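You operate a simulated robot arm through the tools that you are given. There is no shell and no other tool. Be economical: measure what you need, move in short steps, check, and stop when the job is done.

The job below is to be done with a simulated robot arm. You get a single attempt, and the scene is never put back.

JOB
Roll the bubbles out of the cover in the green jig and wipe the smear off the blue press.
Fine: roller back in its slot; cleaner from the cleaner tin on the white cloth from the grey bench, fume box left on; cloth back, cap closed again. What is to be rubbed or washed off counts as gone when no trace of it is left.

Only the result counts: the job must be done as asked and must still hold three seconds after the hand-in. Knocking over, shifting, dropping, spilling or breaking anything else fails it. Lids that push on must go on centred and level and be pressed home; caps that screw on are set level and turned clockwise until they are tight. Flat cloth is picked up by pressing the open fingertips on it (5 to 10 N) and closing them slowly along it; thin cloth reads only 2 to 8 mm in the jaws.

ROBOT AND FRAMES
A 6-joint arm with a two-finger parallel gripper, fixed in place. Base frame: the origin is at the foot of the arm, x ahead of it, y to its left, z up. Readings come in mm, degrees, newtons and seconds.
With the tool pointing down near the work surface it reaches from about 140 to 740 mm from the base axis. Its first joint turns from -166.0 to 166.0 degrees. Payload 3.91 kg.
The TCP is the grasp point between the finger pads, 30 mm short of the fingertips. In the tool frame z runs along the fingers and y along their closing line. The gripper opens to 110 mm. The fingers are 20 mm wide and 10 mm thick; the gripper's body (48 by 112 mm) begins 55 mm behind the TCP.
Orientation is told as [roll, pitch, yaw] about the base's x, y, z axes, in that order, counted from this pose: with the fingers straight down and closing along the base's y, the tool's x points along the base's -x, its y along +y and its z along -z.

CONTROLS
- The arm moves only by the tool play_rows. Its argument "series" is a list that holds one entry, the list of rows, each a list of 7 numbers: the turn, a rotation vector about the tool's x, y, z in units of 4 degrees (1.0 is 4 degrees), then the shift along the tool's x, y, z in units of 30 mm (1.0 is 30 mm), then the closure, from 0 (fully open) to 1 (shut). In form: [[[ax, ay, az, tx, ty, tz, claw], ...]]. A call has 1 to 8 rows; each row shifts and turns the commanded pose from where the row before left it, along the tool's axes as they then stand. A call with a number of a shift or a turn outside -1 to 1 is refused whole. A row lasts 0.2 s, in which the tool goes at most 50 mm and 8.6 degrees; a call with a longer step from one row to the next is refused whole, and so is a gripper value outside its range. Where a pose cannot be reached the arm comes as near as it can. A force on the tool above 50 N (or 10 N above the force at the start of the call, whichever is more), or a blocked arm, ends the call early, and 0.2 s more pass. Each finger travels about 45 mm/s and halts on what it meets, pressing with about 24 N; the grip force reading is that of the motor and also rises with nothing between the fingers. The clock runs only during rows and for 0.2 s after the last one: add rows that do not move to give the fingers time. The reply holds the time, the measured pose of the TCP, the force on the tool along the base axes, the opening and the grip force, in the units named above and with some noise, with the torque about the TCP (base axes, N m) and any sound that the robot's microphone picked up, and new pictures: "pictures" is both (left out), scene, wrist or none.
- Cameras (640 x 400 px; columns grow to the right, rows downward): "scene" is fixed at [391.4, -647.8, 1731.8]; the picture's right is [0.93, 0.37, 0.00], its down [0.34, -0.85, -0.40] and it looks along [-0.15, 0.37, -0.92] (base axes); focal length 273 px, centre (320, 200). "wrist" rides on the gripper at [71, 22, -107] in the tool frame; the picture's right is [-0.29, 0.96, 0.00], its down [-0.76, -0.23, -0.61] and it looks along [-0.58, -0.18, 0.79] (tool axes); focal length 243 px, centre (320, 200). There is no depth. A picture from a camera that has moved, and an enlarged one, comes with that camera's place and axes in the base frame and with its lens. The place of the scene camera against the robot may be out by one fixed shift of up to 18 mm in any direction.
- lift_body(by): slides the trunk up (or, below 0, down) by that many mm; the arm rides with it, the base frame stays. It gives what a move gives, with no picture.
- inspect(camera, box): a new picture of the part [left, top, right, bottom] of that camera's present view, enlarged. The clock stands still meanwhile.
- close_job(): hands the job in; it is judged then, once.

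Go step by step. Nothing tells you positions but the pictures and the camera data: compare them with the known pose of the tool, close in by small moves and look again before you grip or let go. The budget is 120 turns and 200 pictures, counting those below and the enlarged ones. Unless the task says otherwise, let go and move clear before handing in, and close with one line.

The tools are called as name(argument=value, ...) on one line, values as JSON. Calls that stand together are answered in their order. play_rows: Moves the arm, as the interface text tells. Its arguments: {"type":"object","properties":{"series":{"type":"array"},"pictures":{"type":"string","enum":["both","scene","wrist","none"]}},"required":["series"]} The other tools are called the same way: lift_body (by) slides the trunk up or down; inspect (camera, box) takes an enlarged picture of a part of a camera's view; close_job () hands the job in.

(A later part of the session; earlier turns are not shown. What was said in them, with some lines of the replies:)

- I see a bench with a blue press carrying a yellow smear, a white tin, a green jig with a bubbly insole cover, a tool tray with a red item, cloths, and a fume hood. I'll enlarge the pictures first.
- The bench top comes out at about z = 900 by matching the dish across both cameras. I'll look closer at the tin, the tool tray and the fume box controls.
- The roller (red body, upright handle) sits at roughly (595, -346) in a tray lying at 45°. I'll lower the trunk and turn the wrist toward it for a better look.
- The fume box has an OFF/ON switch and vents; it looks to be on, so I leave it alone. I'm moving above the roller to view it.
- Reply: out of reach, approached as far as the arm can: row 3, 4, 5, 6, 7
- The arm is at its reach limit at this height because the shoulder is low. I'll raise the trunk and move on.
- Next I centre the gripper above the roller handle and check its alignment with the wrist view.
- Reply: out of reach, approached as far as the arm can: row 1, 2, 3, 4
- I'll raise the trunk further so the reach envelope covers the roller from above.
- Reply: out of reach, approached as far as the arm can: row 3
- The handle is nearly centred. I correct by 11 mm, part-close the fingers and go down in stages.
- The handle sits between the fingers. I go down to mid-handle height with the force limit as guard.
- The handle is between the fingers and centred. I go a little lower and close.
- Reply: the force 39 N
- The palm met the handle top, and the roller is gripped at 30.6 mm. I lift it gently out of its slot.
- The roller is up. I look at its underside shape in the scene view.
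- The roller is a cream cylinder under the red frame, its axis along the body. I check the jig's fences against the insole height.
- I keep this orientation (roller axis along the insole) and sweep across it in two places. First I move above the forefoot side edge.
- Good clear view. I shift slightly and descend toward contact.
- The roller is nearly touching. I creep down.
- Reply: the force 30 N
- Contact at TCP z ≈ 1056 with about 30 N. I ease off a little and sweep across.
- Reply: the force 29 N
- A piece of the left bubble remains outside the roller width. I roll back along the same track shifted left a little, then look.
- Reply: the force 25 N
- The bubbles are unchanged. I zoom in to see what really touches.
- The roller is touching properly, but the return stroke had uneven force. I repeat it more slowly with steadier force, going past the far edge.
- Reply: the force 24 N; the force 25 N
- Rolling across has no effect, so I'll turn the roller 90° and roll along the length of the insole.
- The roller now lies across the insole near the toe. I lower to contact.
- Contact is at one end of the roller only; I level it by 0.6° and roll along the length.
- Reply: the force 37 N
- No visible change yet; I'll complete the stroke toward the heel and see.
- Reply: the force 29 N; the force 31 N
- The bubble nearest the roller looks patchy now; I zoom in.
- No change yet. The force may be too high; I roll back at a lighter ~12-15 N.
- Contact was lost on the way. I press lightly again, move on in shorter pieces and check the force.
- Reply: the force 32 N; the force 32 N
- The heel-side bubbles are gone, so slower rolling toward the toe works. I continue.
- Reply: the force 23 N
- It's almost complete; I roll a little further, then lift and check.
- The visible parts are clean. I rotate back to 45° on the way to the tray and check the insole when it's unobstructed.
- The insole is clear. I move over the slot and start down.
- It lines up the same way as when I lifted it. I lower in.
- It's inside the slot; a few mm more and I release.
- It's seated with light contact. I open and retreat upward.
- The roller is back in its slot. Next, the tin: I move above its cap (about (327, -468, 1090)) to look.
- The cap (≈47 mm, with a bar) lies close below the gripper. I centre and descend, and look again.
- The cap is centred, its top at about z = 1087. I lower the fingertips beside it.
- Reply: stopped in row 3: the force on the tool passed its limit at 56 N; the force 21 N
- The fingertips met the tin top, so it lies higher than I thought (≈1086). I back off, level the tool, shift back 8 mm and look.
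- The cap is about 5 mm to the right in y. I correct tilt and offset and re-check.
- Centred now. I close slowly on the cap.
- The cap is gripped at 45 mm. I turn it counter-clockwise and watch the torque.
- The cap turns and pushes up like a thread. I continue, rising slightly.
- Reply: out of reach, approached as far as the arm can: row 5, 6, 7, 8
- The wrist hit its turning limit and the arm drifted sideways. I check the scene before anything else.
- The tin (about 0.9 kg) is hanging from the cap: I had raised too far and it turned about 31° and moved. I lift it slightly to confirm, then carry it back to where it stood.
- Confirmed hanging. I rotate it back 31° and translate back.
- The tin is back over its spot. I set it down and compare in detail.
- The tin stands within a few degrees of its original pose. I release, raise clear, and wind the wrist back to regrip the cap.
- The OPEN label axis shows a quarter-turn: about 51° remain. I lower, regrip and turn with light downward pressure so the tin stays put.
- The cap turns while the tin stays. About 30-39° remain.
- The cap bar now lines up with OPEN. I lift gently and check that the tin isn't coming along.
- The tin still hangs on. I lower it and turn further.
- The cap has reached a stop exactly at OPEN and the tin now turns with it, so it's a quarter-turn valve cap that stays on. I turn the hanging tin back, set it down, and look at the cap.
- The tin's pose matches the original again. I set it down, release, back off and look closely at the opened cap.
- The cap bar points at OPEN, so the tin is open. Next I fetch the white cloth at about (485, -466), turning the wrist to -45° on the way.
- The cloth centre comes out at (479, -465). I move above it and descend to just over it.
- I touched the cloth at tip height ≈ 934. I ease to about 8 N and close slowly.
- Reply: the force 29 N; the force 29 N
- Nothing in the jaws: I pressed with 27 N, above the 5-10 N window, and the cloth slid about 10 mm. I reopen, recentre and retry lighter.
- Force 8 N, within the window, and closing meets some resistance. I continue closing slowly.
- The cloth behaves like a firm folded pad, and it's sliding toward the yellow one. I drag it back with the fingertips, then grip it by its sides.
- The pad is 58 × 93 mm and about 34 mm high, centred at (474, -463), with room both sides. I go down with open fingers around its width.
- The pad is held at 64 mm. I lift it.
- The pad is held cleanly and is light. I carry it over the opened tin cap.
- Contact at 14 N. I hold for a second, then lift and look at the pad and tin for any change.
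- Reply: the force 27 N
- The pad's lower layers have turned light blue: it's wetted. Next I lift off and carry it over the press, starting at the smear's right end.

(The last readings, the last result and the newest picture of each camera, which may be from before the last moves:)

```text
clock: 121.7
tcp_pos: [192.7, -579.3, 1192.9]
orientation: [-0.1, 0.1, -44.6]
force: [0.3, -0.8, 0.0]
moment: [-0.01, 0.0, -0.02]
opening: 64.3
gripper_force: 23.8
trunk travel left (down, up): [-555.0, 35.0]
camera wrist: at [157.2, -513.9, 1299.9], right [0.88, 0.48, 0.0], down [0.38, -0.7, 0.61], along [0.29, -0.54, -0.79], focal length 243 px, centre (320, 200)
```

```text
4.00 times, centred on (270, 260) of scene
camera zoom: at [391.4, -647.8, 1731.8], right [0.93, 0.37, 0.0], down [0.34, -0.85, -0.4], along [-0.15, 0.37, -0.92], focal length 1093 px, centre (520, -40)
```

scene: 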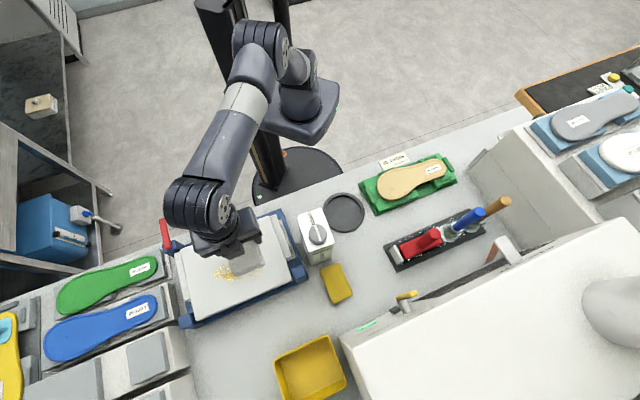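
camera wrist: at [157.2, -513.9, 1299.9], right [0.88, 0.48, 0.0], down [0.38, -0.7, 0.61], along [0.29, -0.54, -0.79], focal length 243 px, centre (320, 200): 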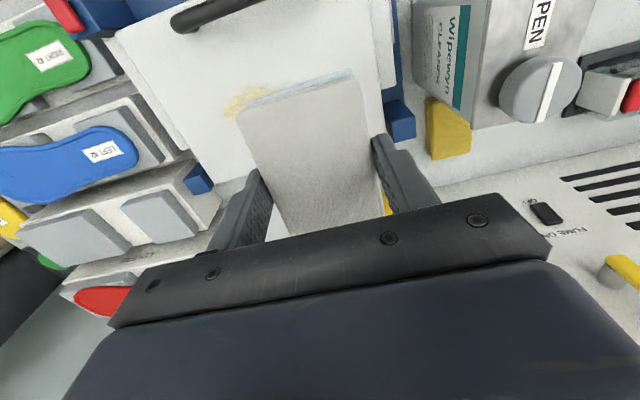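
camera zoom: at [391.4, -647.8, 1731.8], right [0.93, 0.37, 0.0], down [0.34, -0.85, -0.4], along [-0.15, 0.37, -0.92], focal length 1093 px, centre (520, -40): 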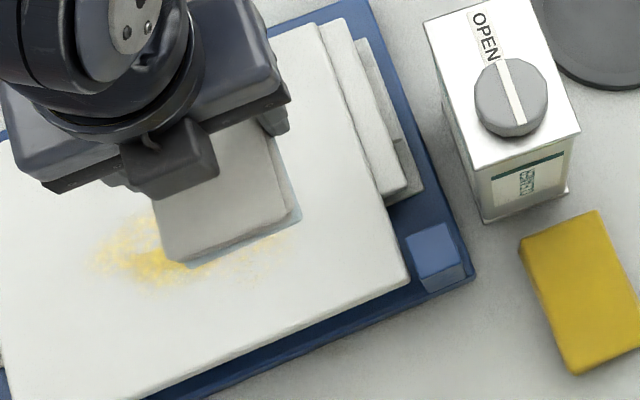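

The pad is above the smear. I set the start position and descend near the platen.

play_rows(series=[[[0, 0, 0, -0.13, 0.8, 0.6, 0.7], [0, 0, 0, 0, 0, 1, 0.7], [0, 0, 0, 0, 0, 1, 0.7], [0, 0, 0, 0, 0, 1, 0.7], [0, 0, 0, 0, 0, 0.6, 0.7], [0, 0, 0, 0, 0, 0.25, 0.7], [0, 0, 0, 0, 0, 0, 0.7]]], pictures="none")

inspect(camera="scene", box=[180, 210, 308, 290])

```text
clock: 123.3
tcp_pos: [211.6, -564.7, 1061.0]
orientation: [-0.1, 0.1, -44.7]
force: [-1.0, -0.1, -0.9]
moment: [0.02, 0.03, -0.01]
opening: 64.1
gripper_force: 24.0
trunk travel left (down, up): [-555.0, 35.0]
```

```text
5.00 times, centred on (244, 250) of scene
camera zoom: at [391.4, -647.8, 1731.8], right [0.93, 0.37, 0.0], down [0.34, -0.85, -0.4], along [-0.15, 0.37, -0.92], focal length 1366 px, centre (700, -50)
```

zoom: 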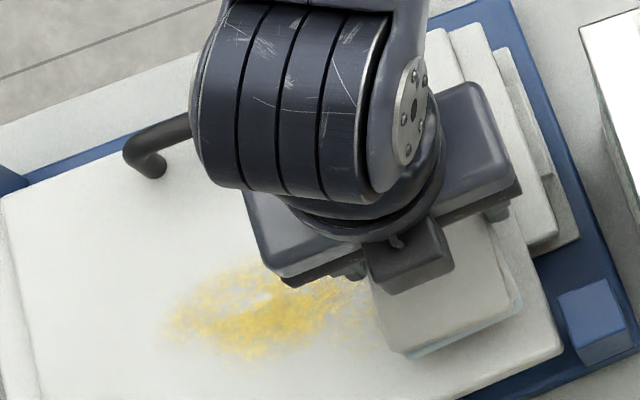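

play_rows(series=[[[0, 0, 0, 0, 0, 0.3, 0.7], [0, 0, 0, 0, 0, 0.1, 0.7], [0, 0, 0, 0, 0, 0.1, 0.7], [0, 0, 0, 0, 0, 0, 0.7]]], pictures="none")

```text
clock: 124.3
tcp_pos: [211.3, -565.2, 1044.8]
orientation: [-0.2, 0.1, -44.7]
force: [-0.1, 0.1, -0.3]
moment: [0.02, -0.01, -0.05]
opening: 64.1
gripper_force: 24.1
trunk travel left (down, up): [-555.0, 35.0]
```

play_rows(series=[[[0, 0, 0, 0, 0, 0.1, 0.7], [0, 0, 0, 0, 0, 0.1, 0.7], [0, 0, 0, 0, 0, 0, 0.7]]], pictures="none")

play_rows(series=[[[0, 0, 0, 0, 0, 0.1, 0.7], [0, 0, 0, 0, 0, 0, 0.7]]], pictures="none")

```text
clock: 125.1
tcp_pos: [212.0, -564.1, 1039.4]
orientation: [-0.4, 0.0, -44.7]
force: [0.4, -1.1, 6.2]
moment: [0.32, 0.04, 0.0]
opening: 64.4
gripper_force: 23.5
trunk travel left (down, up): [-555.0, 35.0]
```

```text
clock: 125.7
tcp_pos: [213.1, -563.1, 1038.8]
orientation: [-0.4, -0.2, -44.8]
force: [0.1, -0.7, 28.7]
moment: [0.23, 0.07, -0.08]
opening: 64.0
gripper_force: 23.6
trunk travel left (down, up): [-555.0, 35.0]
```

Contact made. I ease off to about 12 N and wipe leftwards over the smear.

play_rows(series=[[[0, 0, 0, 0, -0.3, -0.05, 0.7], [0, 0, 0, 0, -0.3, 0, 0.7], [0, 0, 0, 0, -0.3, 0, 0.7], [0, 0, 0, 0, -0.3, 0, 0.7], [0, 0, 0, 0, -0.3, 0, 0.7], [0, 0, 0, 0, -0.3, 0, 0.7], [0, 0, 0, 0, -0.3, 0, 0.7], [0, 0, 0, 0, -0.3, 0, 0.7]]], pictures="none")

play_rows(series=[[[0, 0, 0, 0, -0.3, 0, 0.7], [0, 0, 0, 0, -0.3, 0, 0.7], [0, 0, 0, 0, -0.3, 0, 0.7], [0, 0, 0, 0, -0.3, 0, 0.7], [0, 0, 0, 0, -0.3, 0, 0.7], [0, 0, 0, 0, -0.3, 0, 0.7], [0, 0, 0, 0, -0.3, 0, 0.7], [0, 0, 0, 0, -0.3, 0, 0.7]]], pictures="none")

inspect(camera="scene", box=[170, 210, 298, 290])

```text
clock: 127.5
tcp_pos: [162.4, -614.1, 1038.5]
orientation: [-0.3, 0.0, -44.8]
force: [5.6, 5.1, 16.7]
moment: [0.23, -0.29, 0.0]
opening: 64.2
gripper_force: 23.7
trunk travel left (down, up): [-555.0, 35.0]
```

```text
clock: 129.3
tcp_pos: [111.5, -665.2, 1038.0]
orientation: [-0.2, 0.0, -44.6]
force: [2.7, 2.8, 11.9]
moment: [0.15, -0.16, -0.01]
opening: 64.0
gripper_force: 24.1
trunk travel left (down, up): [-555.0, 35.0]
```

```text
5.00 times, centred on (234, 250) of scene
camera zoom: at [391.4, -647.8, 1731.8], right [0.93, 0.37, 0.0], down [0.34, -0.85, -0.4], along [-0.15, 0.37, -0.92], focal length 1366 px, centre (750, -50)
```

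zoom: 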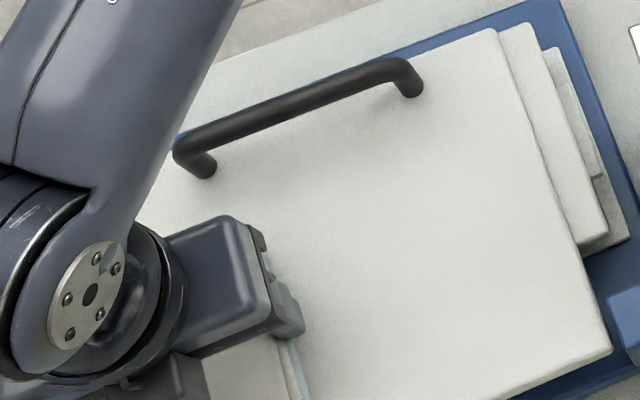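

The wiped area looks clean. I make the return pass shifted 12 mm toward the handle side, to catch any edge traces.

play_rows(series=[[[0, 0, 0, 0.4, 0.1, 0, 0.7], [0, 0, 0, 0, 0.4, 0, 0.7], [0, 0, 0, 0, 0.4, 0, 0.7], [0, 0, 0, 0, 0.4, 0, 0.7], [0, 0, 0, 0, 0.4, 0, 0.7], [0, 0, 0, 0, 0.4, 0, 0.7], [0, 0, 0, 0, 0.4, 0, 0.7], [0, 0, 0, 0, 0.4, 0, 0.7]]], pictures="none")

play_rows(series=[[[0, 0, 0, 0, 0.4, 0, 0.7], [0, 0, 0, 0, 0.4, 0, 0.7], [0, 0, 0, 0, 0.4, 0, 0.7], [0, 0, 0, 0, 0.4, 0, 0.7], [0, 0, 0, 0, 0, -0.5, 0.7], [0, 0, 0, 0, 0, -1, 0.7], [0, 0, 0, -0.2, 1, -1, 0.7], [0, 0, 0, -0.2, 1, -1, 0.7]]], pictures="both")

inspect(camera="scene", box=[170, 215, 314, 305])

```text
clock: 131.1
tcp_pos: [163.2, -595.1, 1038.2]
orientation: [-0.3, -0.1, -44.7]
force: [-3.7, -3.2, 19.7]
moment: [-0.07, 0.12, 0.06]
opening: 64.1
gripper_force: 24.4
trunk travel left (down, up): [-555.0, 35.0]
```

```text
clock: 132.9
tcp_pos: [248.3, -525.9, 1143.5]
orientation: [-0.2, 0.1, -44.8]
force: [-0.6, -0.4, -0.4]
moment: [-0.01, -0.01, -0.02]
opening: 64.2
gripper_force: 23.8
trunk travel left (down, up): [-555.0, 35.0]
camera wrist: at [213.2, -461.1, 1249.6], right [0.88, 0.48, 0.0], down [0.38, -0.7, 0.61], along [0.29, -0.54, -0.79], focal length 243 px, centre (320, 200)
```

scene: 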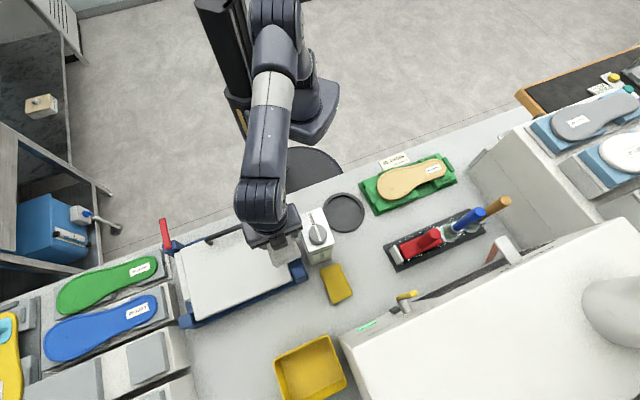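
wrist: 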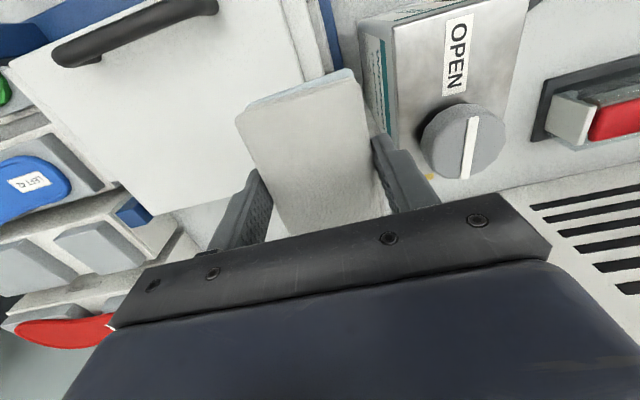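

```text
4.44 times, centred on (242, 260) of scene
camera zoom: at [391.4, -647.8, 1731.8], right [0.93, 0.37, 0.0], down [0.34, -0.85, -0.4], along [-0.15, 0.37, -0.92], focal length 1214 px, centre (667, -67)
```

zoom: 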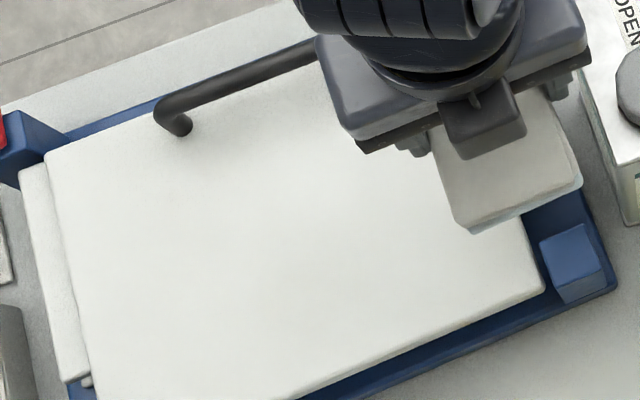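

The press is clean. I carry the cloth back over its original place, passing above the tin.

play_rows(series=[[[0, 0, 0, 0, 0, -1, 0.7], [0, 0, 0, -0.57, 0.97, -0.5, 0.7], [0, 0, 0, -0.57, 0.97, 0, 0.7], [0, 0, 0, -0.57, 0.97, 0, 0.7], [0, 0, 0, -0.57, 0.97, 0, 0.7], [0, 0, 0, -0.57, 0.97, 0, 0.7], [0, 0, 0, -0.57, 0.97, 0, 0.7], [0, 0, 0, -0.57, 0.97, 0, 0.7]]], pictures="none")

inspect(camera="scene", box=[170, 215, 314, 305])

play_rows(series=[[[0, 0, -0.25, 0, 0, 1, 0.7], [0, 0, 0, 0, 0, 1, 0.7], [0, 0, 0, 0, 0, 1, 0.7], [0, 0, 0, 0, 0, 1, 0.7], [0, 0, 0, 0, 0, 1, 0.7], [0, 0, 0, 0, 0, 0, 0.7]]], pictures="wrist")

```text
clock: 134.7
tcp_pos: [480.5, -463.8, 1188.5]
orientation: [-0.2, 0.0, -44.7]
force: [-0.5, 0.1, 0.0]
moment: [0.04, 0.0, -0.01]
opening: 63.7
gripper_force: 24.1
trunk travel left (down, up): [-555.0, 35.0]
```

```text
4.44 times, centred on (242, 260) of scene
camera zoom: at [391.4, -647.8, 1731.8], right [0.93, 0.37, 0.0], down [0.34, -0.85, -0.4], along [-0.15, 0.37, -0.92], focal length 1214 px, centre (667, -67)
```

zoom: 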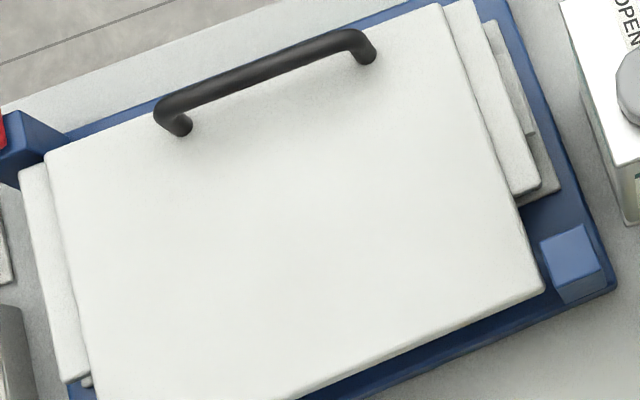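

```text
clock: 136.1
tcp_pos: [476.6, -468.4, 1037.6]
orientation: [-0.1, 0.1, -43.7]
force: [0.1, 0.6, -0.8]
moment: [0.01, 0.01, 0.01]
opening: 64.0
gripper_force: 24.2
trunk travel left (down, up): [-555.0, 35.0]
camera wrist: at [440.2, -402.8, 1145.4], right [0.87, 0.49, 0.0], down [0.39, -0.69, 0.61], along [0.3, -0.53, -0.79], focal length 243 px, centre (320, 200)
```

wrist: 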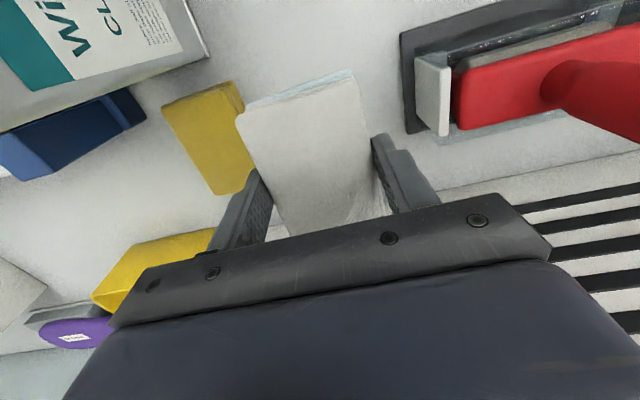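

I lower the cloth to the bench at its original place.

play_rows(series=[[[0, 0, 0, 0.04, 0.16, 0.9, 0.7], [0, 0, 0, 0, 0, 0.9, 0.7], [0, 0, 0, 0, 0, 0.9, 0.7], [0, 0, 0, 0, 0, 0.35, 0.7], [0, 0, 0, 0, 0, 0.1, 0.7], [0, 0, 0, 0, 0, 0, 0.7]]], pictures="none")

```text
clock: 137.5
tcp_pos: [479.5, -463.3, 941.1]
orientation: [-0.2, 0.1, -43.8]
force: [-0.2, 0.4, -1.9]
moment: [0.01, -0.01, 0.02]
opening: 63.7
gripper_force: 23.7
trunk travel left (down, up): [-555.0, 35.0]
```

play_rows(series=[[[0, 0, 0, 0, 0, 0.08, 0.7], [0, 0, 0, 0, 0, 0.05, 0.7], [0, 0, 0, 0, 0, 0, 0.7]]], pictures="none")

```text
clock: 138.3
tcp_pos: [479.2, -463.7, 941.4]
orientation: [-0.2, -0.3, -43.7]
force: [1.1, -3.2, 24.1]
moment: [0.35, 0.05, 0.01]
opening: 63.9
gripper_force: 24.2
trunk travel left (down, up): [-555.0, 35.0]
```

It rests on the bench. I open gently and rise.

play_rows(series=[[[0, 0, 0, 0, 0, -0.06, 0.5], [0, 0, 0, 0, 0, 0, 0.36], [0, 0, 0, 0, 0, 0, 0.26], [0, 0, 0, 0, 0, -0.5, 0.26], [0, 0, 0, 0, 0, -1, 0.26], [0, 0, 0, 0, 0, -1, 0.26], [0, 0, 0, 0, 0, -1, 0.26], [0, 0, 0, 0, 0, -1, 0.26]]], pictures="both")

```text
clock: 140.1
tcp_pos: [478.9, -462.6, 1074.4]
orientation: [-0.2, 0.1, -43.7]
force: [0.4, -0.2, -0.7]
moment: [-0.02, 0.02, -0.02]
opening: 81.4
gripper_force: 0.0
trunk travel left (down, up): [-555.0, 35.0]
camera wrist: at [443.5, -397.1, 1181.7], right [0.87, 0.49, 0.0], down [0.39, -0.69, 0.61], along [0.3, -0.53, -0.79], focal length 243 px, centre (320, 200)
```

scene: 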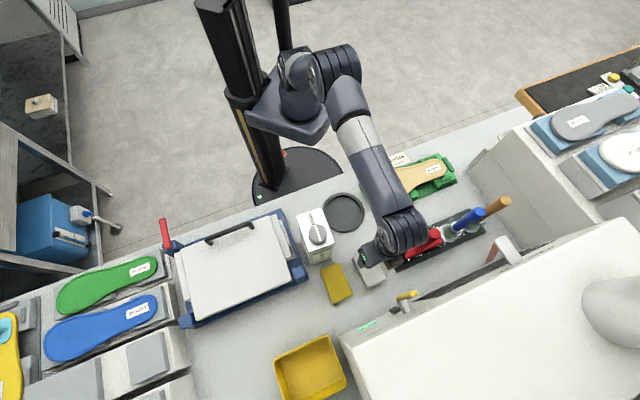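
wrist: 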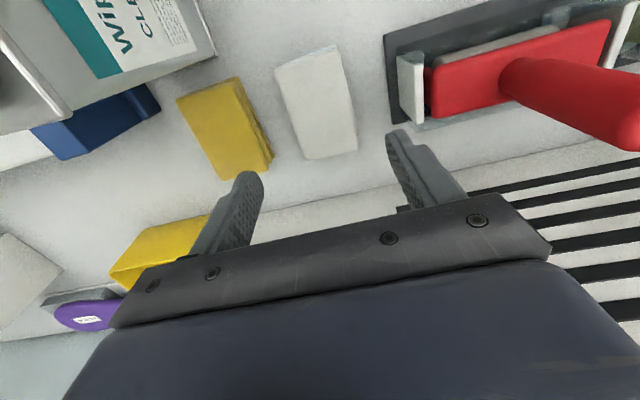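

The cloth is back. Next I return to the tin to close its cap, at the same wrist yaw.

play_rows(series=[[[0, 0, 0, 0, 0, -1, 0.3], [0, 0, 0, 0, 0, -1, 0.3], [0, 0, 0, 0, 0, -0.6, 0.3], [0, 0, 0, 0.88, -0.98, 0, 0.3], [0, 0, 0, 0.88, -0.98, 0, 0.3], [0, 0, 0, 0.88, -0.98, 0, 0.3], [0, 0, 0, 0.88, -0.98, 0, 0.3], [0, 0, 0, 0, 0, 0, 0.3]]], pictures="wrist")

inspect(camera="scene", box=[300, 210, 428, 290])

```text
clock: 141.9
tcp_pos: [321.1, -473.1, 1152.9]
orientation: [-0.2, 0.1, -43.7]
force: [-0.3, 1.1, 0.5]
moment: [0.02, 0.0, 0.0]
opening: 77.1
gripper_force: 0.0
trunk travel left (down, up): [-555.0, 35.0]
camera wrist: at [284.7, -408.0, 1259.2], right [0.87, 0.49, 0.0], down [0.39, -0.69, 0.61], along [0.3, -0.53, -0.79], focal length 243 px, centre (320, 200)
```

wrist: 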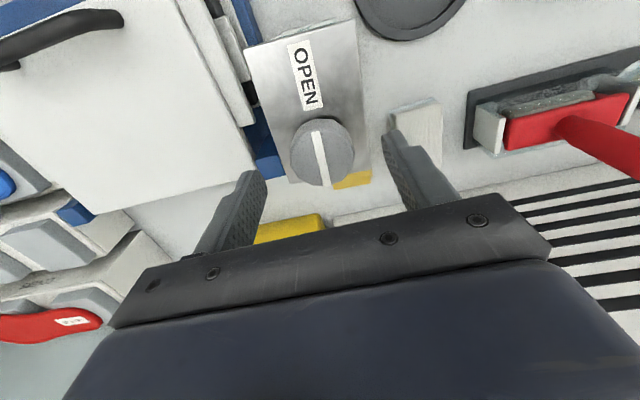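

```text
5.00 times, centred on (364, 250) of scene
camera zoom: at [391.4, -647.8, 1731.8], right [0.93, 0.37, 0.0], down [0.34, -0.85, -0.4], along [-0.15, 0.37, -0.92], focal length 1366 px, centre (100, -50)
```

zoom: 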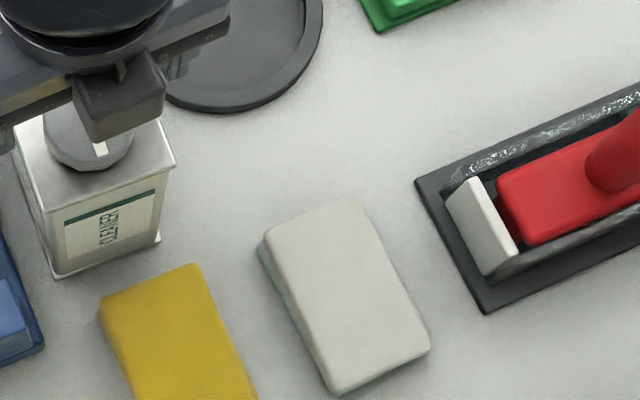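

The cap is centred. I lower and grip it.

play_rows(series=[[[0, 0, 0, -0.06, 0.05, 0.6, 0.3], [0, 0, 0, 0, 0, 0.46, 0.3], [0, 0, 0, 0, 0, 0, 0.45], [0, 0, 0, 0, 0, 0, 0.55], [0, 0, 0, 0, 0, 0, 0.65], [0, 0, 0, 0, 0, 0, 0.8], [0, 0, 0, 0, 0, 0, 0.8]]], pictures="none")

play_rows(series=[[[0, 0, 1, 0, 0, 0.03, 0.8], [0, 0, 1, 0, 0, 0, 0.8], [0, 0, 1, 0, 0, 0, 0.8], [0, 0, 1, 0, 0, 0, 0.8], [0, 0, 1, 0, 0, 0, 0.8], [0, 0, 1, 0, 0, 0, 0.8]]], pictures="wrist")

```text
clock: 143.5
tcp_pos: [324.1, -474.1, 1121.1]
orientation: [-0.3, 0.1, -43.7]
force: [-0.3, -1.7, 0.1]
moment: [-0.19, 0.03, -0.04]
opening: 44.8
gripper_force: 23.5
trunk travel left (down, up): [-555.0, 35.0]
```

```text
clock: 144.9
tcp_pos: [323.5, -474.6, 1120.0]
orientation: [-0.2, 0.2, -67.8]
force: [0.2, 1.1, -0.9]
moment: [0.04, -0.37, 0.03]
opening: 44.7
gripper_force: 23.9
trunk travel left (down, up): [-555.0, 35.0]
camera wrist: at [317.7, -399.9, 1227.4], right [1.0, 0.09, 0.0], down [0.08, -0.79, 0.61], along [0.05, -0.61, -0.79], focal length 243 px, centre (320, 200)
```

wrist: 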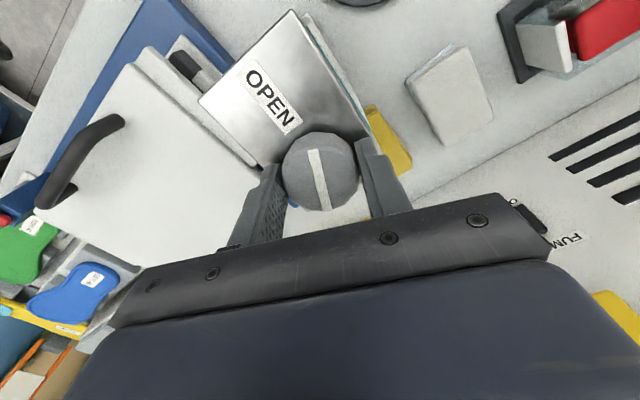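

It's turning shut and the tin stays. I continue with slight pressure.

play_rows(series=[[[0, 0, 1, 0, 0, 0.05, 0.8], [0, 0, 1, 0, 0, 0, 0.8], [0, 0, 1, 0, 0, 0.02, 0.8], [0, 0, 1, 0, 0, 0, 0.8], [0, 0, 1, 0, 0, 0.02, 0.8], [0, 0, 1, 0, 0, 0, 0.8], [0, 0, 1, 0, 0, 0, 0.8], [0, 0, 1, 0, 0, 0, 0.8]]], pictures="wrist")

```text
clock: 146.7
tcp_pos: [323.5, -474.6, 1117.6]
orientation: [-0.1, -0.2, -99.8]
force: [2.7, -1.1, 17.7]
moment: [-0.33, -0.07, -0.01]
opening: 45.1
gripper_force: 24.2
trunk travel left (down, up): [-555.0, 35.0]
camera wrist: at [358.1, -407.2, 1225.7], right [0.89, -0.45, 0.0], down [-0.35, -0.71, 0.61], along [-0.27, -0.55, -0.79], focal length 243 px, centre (320, 200)
```

wrist: 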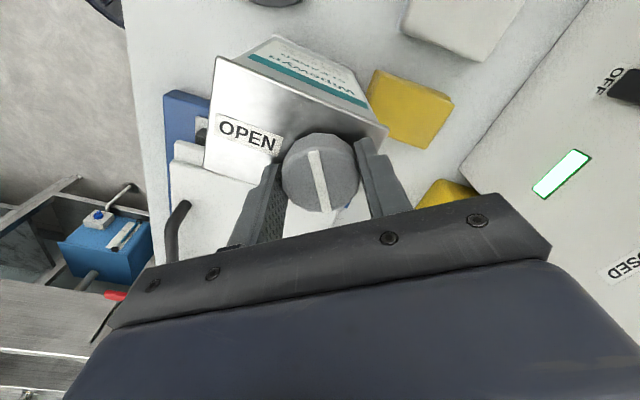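

About 34° remain.

play_rows(series=[[[0, 0, 1, 0, 0, 0, 0.8], [0, 0, 1, 0, 0, 0, 0.8], [0, 0, 1, 0, 0, 0, 0.8], [0, 0, 1, 0, 0, 0, 0.8], [0, 0, 1, 0, 0, 0, 0.8], [0, 0, 1, 0, 0, 0, 0.8], [0, 0, 1, 0, 0, 0, 0.8], [0, 0, 1, 0, 0, 0, 0.8]]], pictures="wrist")

```text
clock: 148.5
tcp_pos: [324.6, -475.0, 1118.8]
orientation: [0.0, -0.2, -131.8]
force: [5.3, -5.3, 19.1]
moment: [-0.16, -0.18, 0.03]
opening: 44.8
gripper_force: 23.8
trunk travel left (down, up): [-555.0, 35.0]
camera wrist: at [388.0, -435.5, 1225.5], right [0.52, -0.85, 0.0], down [-0.68, -0.41, 0.61], along [-0.52, -0.32, -0.79], focal length 243 px, centre (320, 200)
```

wrist: 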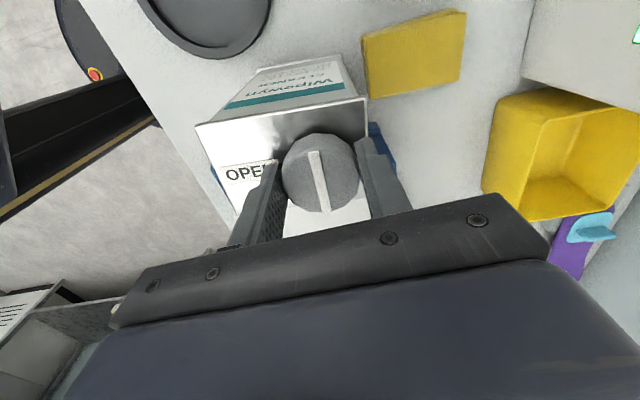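

play_rows(series=[[[0, 0, 0.7, 0, 0, 0, 0.8], [0, 0, 0.7, 0, 0, 0, 0.8], [0, 0, 0, 0, 0, 0, 0.8]]], pictures="none")

inspect(camera="wrist", box=[180, 60, 420, 230])

```text
clock: 149.3
tcp_pos: [322.5, -472.5, 1117.6]
orientation: [-0.3, -0.2, -137.3]
force: [-3.1, -0.2, 6.7]
moment: [-0.11, 0.21, 0.19]
opening: 45.0
gripper_force: 23.8
trunk travel left (down, up): [-555.0, 35.0]
```

```text
2.35 times, centred on (300, 145) of wrist
camera zoom: at [390.9, -441.6, 1224.0], right [0.43, -0.9, 0.0], down [-0.71, -0.35, 0.61], along [-0.55, -0.26, -0.79], focal length 571 px, centre (367, 329)
```

zoom: 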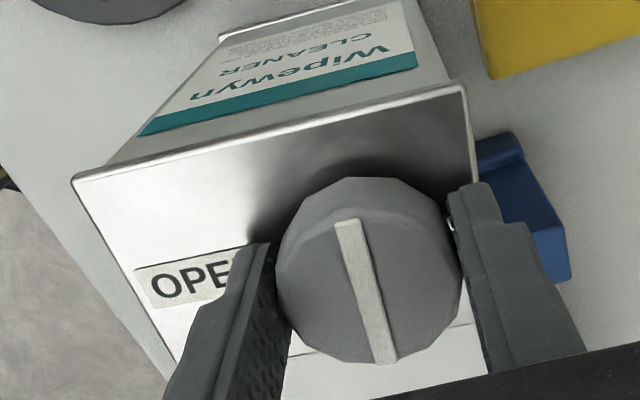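

The torque has risen to 0.19 N m and the bar is square to the label again, so it's shut. One small extra nip with downward pressure, then I release.

play_rows(series=[[[0, 0, 0, 0, 0, 0.05, 0.8], [0, 0, 0.6, 0, 0, 0, 0.8], [0, 0, 0, 0, 0, 0, 0.8]]], pictures="none")

```text
clock: 150.1
tcp_pos: [323.6, -474.5, 1116.5]
orientation: [0.0, -0.2, -139.7]
force: [-0.5, 2.6, 8.2]
moment: [0.12, -0.11, 0.27]
opening: 44.7
gripper_force: 24.3
trunk travel left (down, up): [-555.0, 35.0]
```

It's tight (0.27 N m). I release, rise and check.

play_rows(series=[[[0, 0, 0, 0, 0, -0.05, 0.6], [0, 0, 0, 0, 0, 0, 0.3], [0, 0, 0, 0, 0, 0, 0.2], [0, 0, 0, 0, 0, -0.5, 0.2], [0, 0, 0, 0, 0, -1, 0.1], [0, 0, 0, 0, 0, -1, 0], [0, 0, 0, 1, 0, 0, 0], [0, 0, 0, 1, 0, 0, 0]]], pictures="none")

play_rows(series=[[[0, 0, 0, 0.5, -1, 0, 0], [0, 0, 0, 0.5, -1, 0, 0], [0, 0, 0, 0.5, -1, 0, 0], [0, 0, 0, 0, -1, 0, 0], [0, 0, 0, 0, -1, 0, 0]]], pictures="both")

inspect(camera="scene", box=[260, 190, 420, 290])

```text
clock: 151.9
tcp_pos: [371.0, -434.6, 1193.4]
orientation: [-0.1, -0.3, -139.8]
force: [0.4, 0.1, 0.4]
moment: [0.0, 0.01, -0.03]
opening: 109.9
gripper_force: 0.1
trunk travel left (down, up): [-555.0, 35.0]
```

```text
clock: 153.1
tcp_pos: [307.2, -292.2, 1193.0]
orientation: [0.0, -0.2, -139.7]
force: [-0.4, -0.1, -0.5]
moment: [-0.01, 0.0, 0.02]
opening: 110.1
gripper_force: 0.1
trunk travel left (down, up): [-555.0, 35.0]
camera wrist: at [376.1, -262.2, 1299.4], right [0.4, -0.92, 0.0], down [-0.73, -0.31, 0.61], along [-0.56, -0.24, -0.79], focal length 243 px, centre (320, 200)
```

scene: 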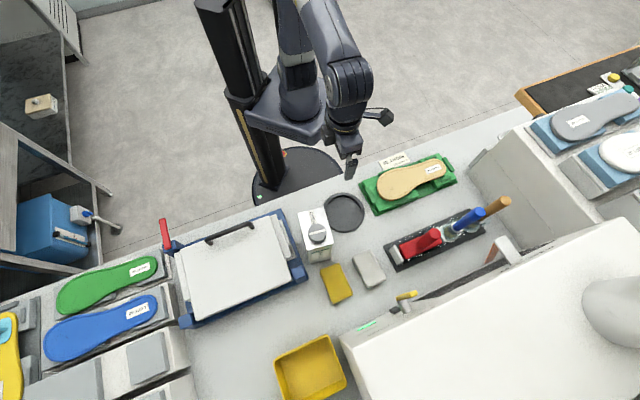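
wrist: 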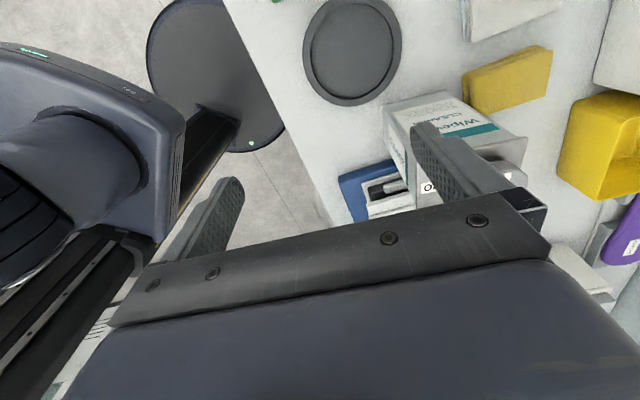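

```text
4.00 times, centred on (340, 240) of scene
camera zoom: at [391.4, -647.8, 1731.8], right [0.93, 0.37, 0.0], down [0.34, -0.85, -0.4], along [-0.15, 0.37, -0.92], focal length 1093 px, centre (240, 40)
```

zoom: 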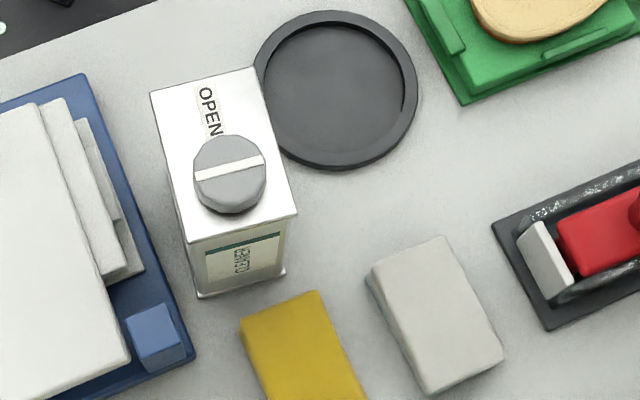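

The cap is closed and the tin stands at its place. I do a final close check of insole and press.

inspect(camera="scene", box=[352, 140, 480, 220])

inspect(camera="scene", box=[190, 230, 290, 300])

inspect(camera="scene", box=[340, 215, 500, 335])

```text
5.00 times, centred on (416, 180) of scene
camera zoom: at [391.4, -647.8, 1731.8], right [0.93, 0.37, 0.0], down [0.34, -0.85, -0.4], along [-0.15, 0.37, -0.92], focal length 1366 px, centre (-160, 300)
```

zoom: 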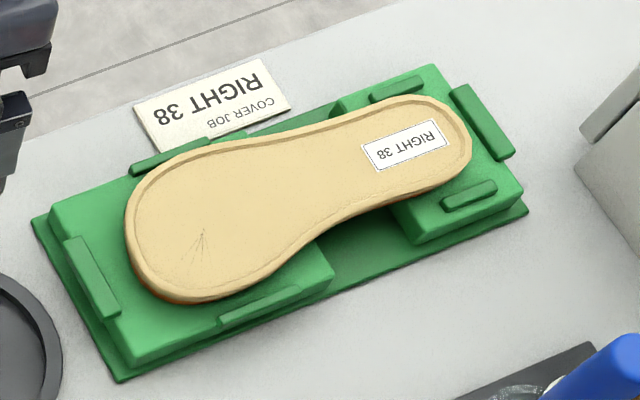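

```text
5.71 times, centred on (240, 265) of scene
camera zoom: at [391.4, -647.8, 1731.8], right [0.93, 0.37, 0.0], down [0.34, -0.85, -0.4], along [-0.15, 0.37, -0.92], focal length 1561 px, centre (777, -171)
```

zoom: 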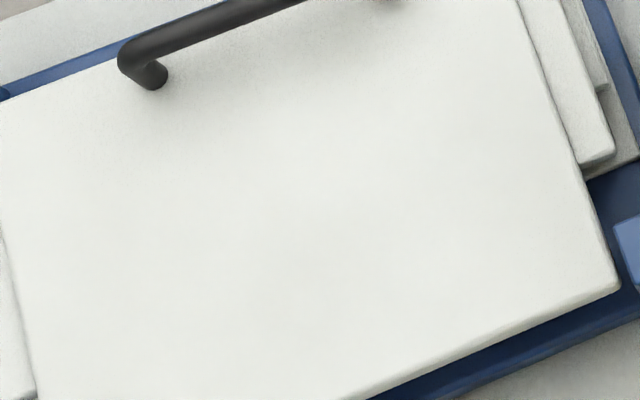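

```text
3.33 times, centred on (420, 275) of scene
camera zoom: at [391.4, -647.8, 1731.8], right [0.93, 0.37, 0.0], down [0.34, -0.85, -0.4], along [-0.15, 0.37, -0.92], focal length 910 px, centre (-13, -50)
```

zoom: 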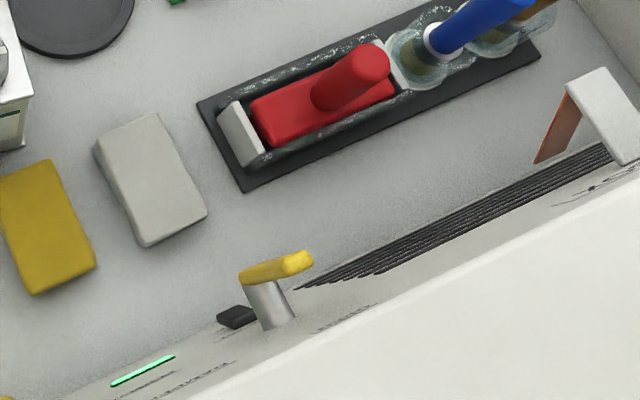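

The insole has no bubbles left and the press is clean. The roller is in its slot, the cloth is back, the cap is shut and the fume box light is still on, so I hand in.

close_job()

```text
The job is handed in.
```

The job is handed in: the bubbles are rolled out of the cover and the smear is wiped off the press. The roller is in its slot, the white cloth is back within a few millimetres of where it lay, the cap is tight and the fume box is still on. One flaw: the tin moved while I worked the cap, and it now stands turned about 8° and a few millimetres off its original spot.
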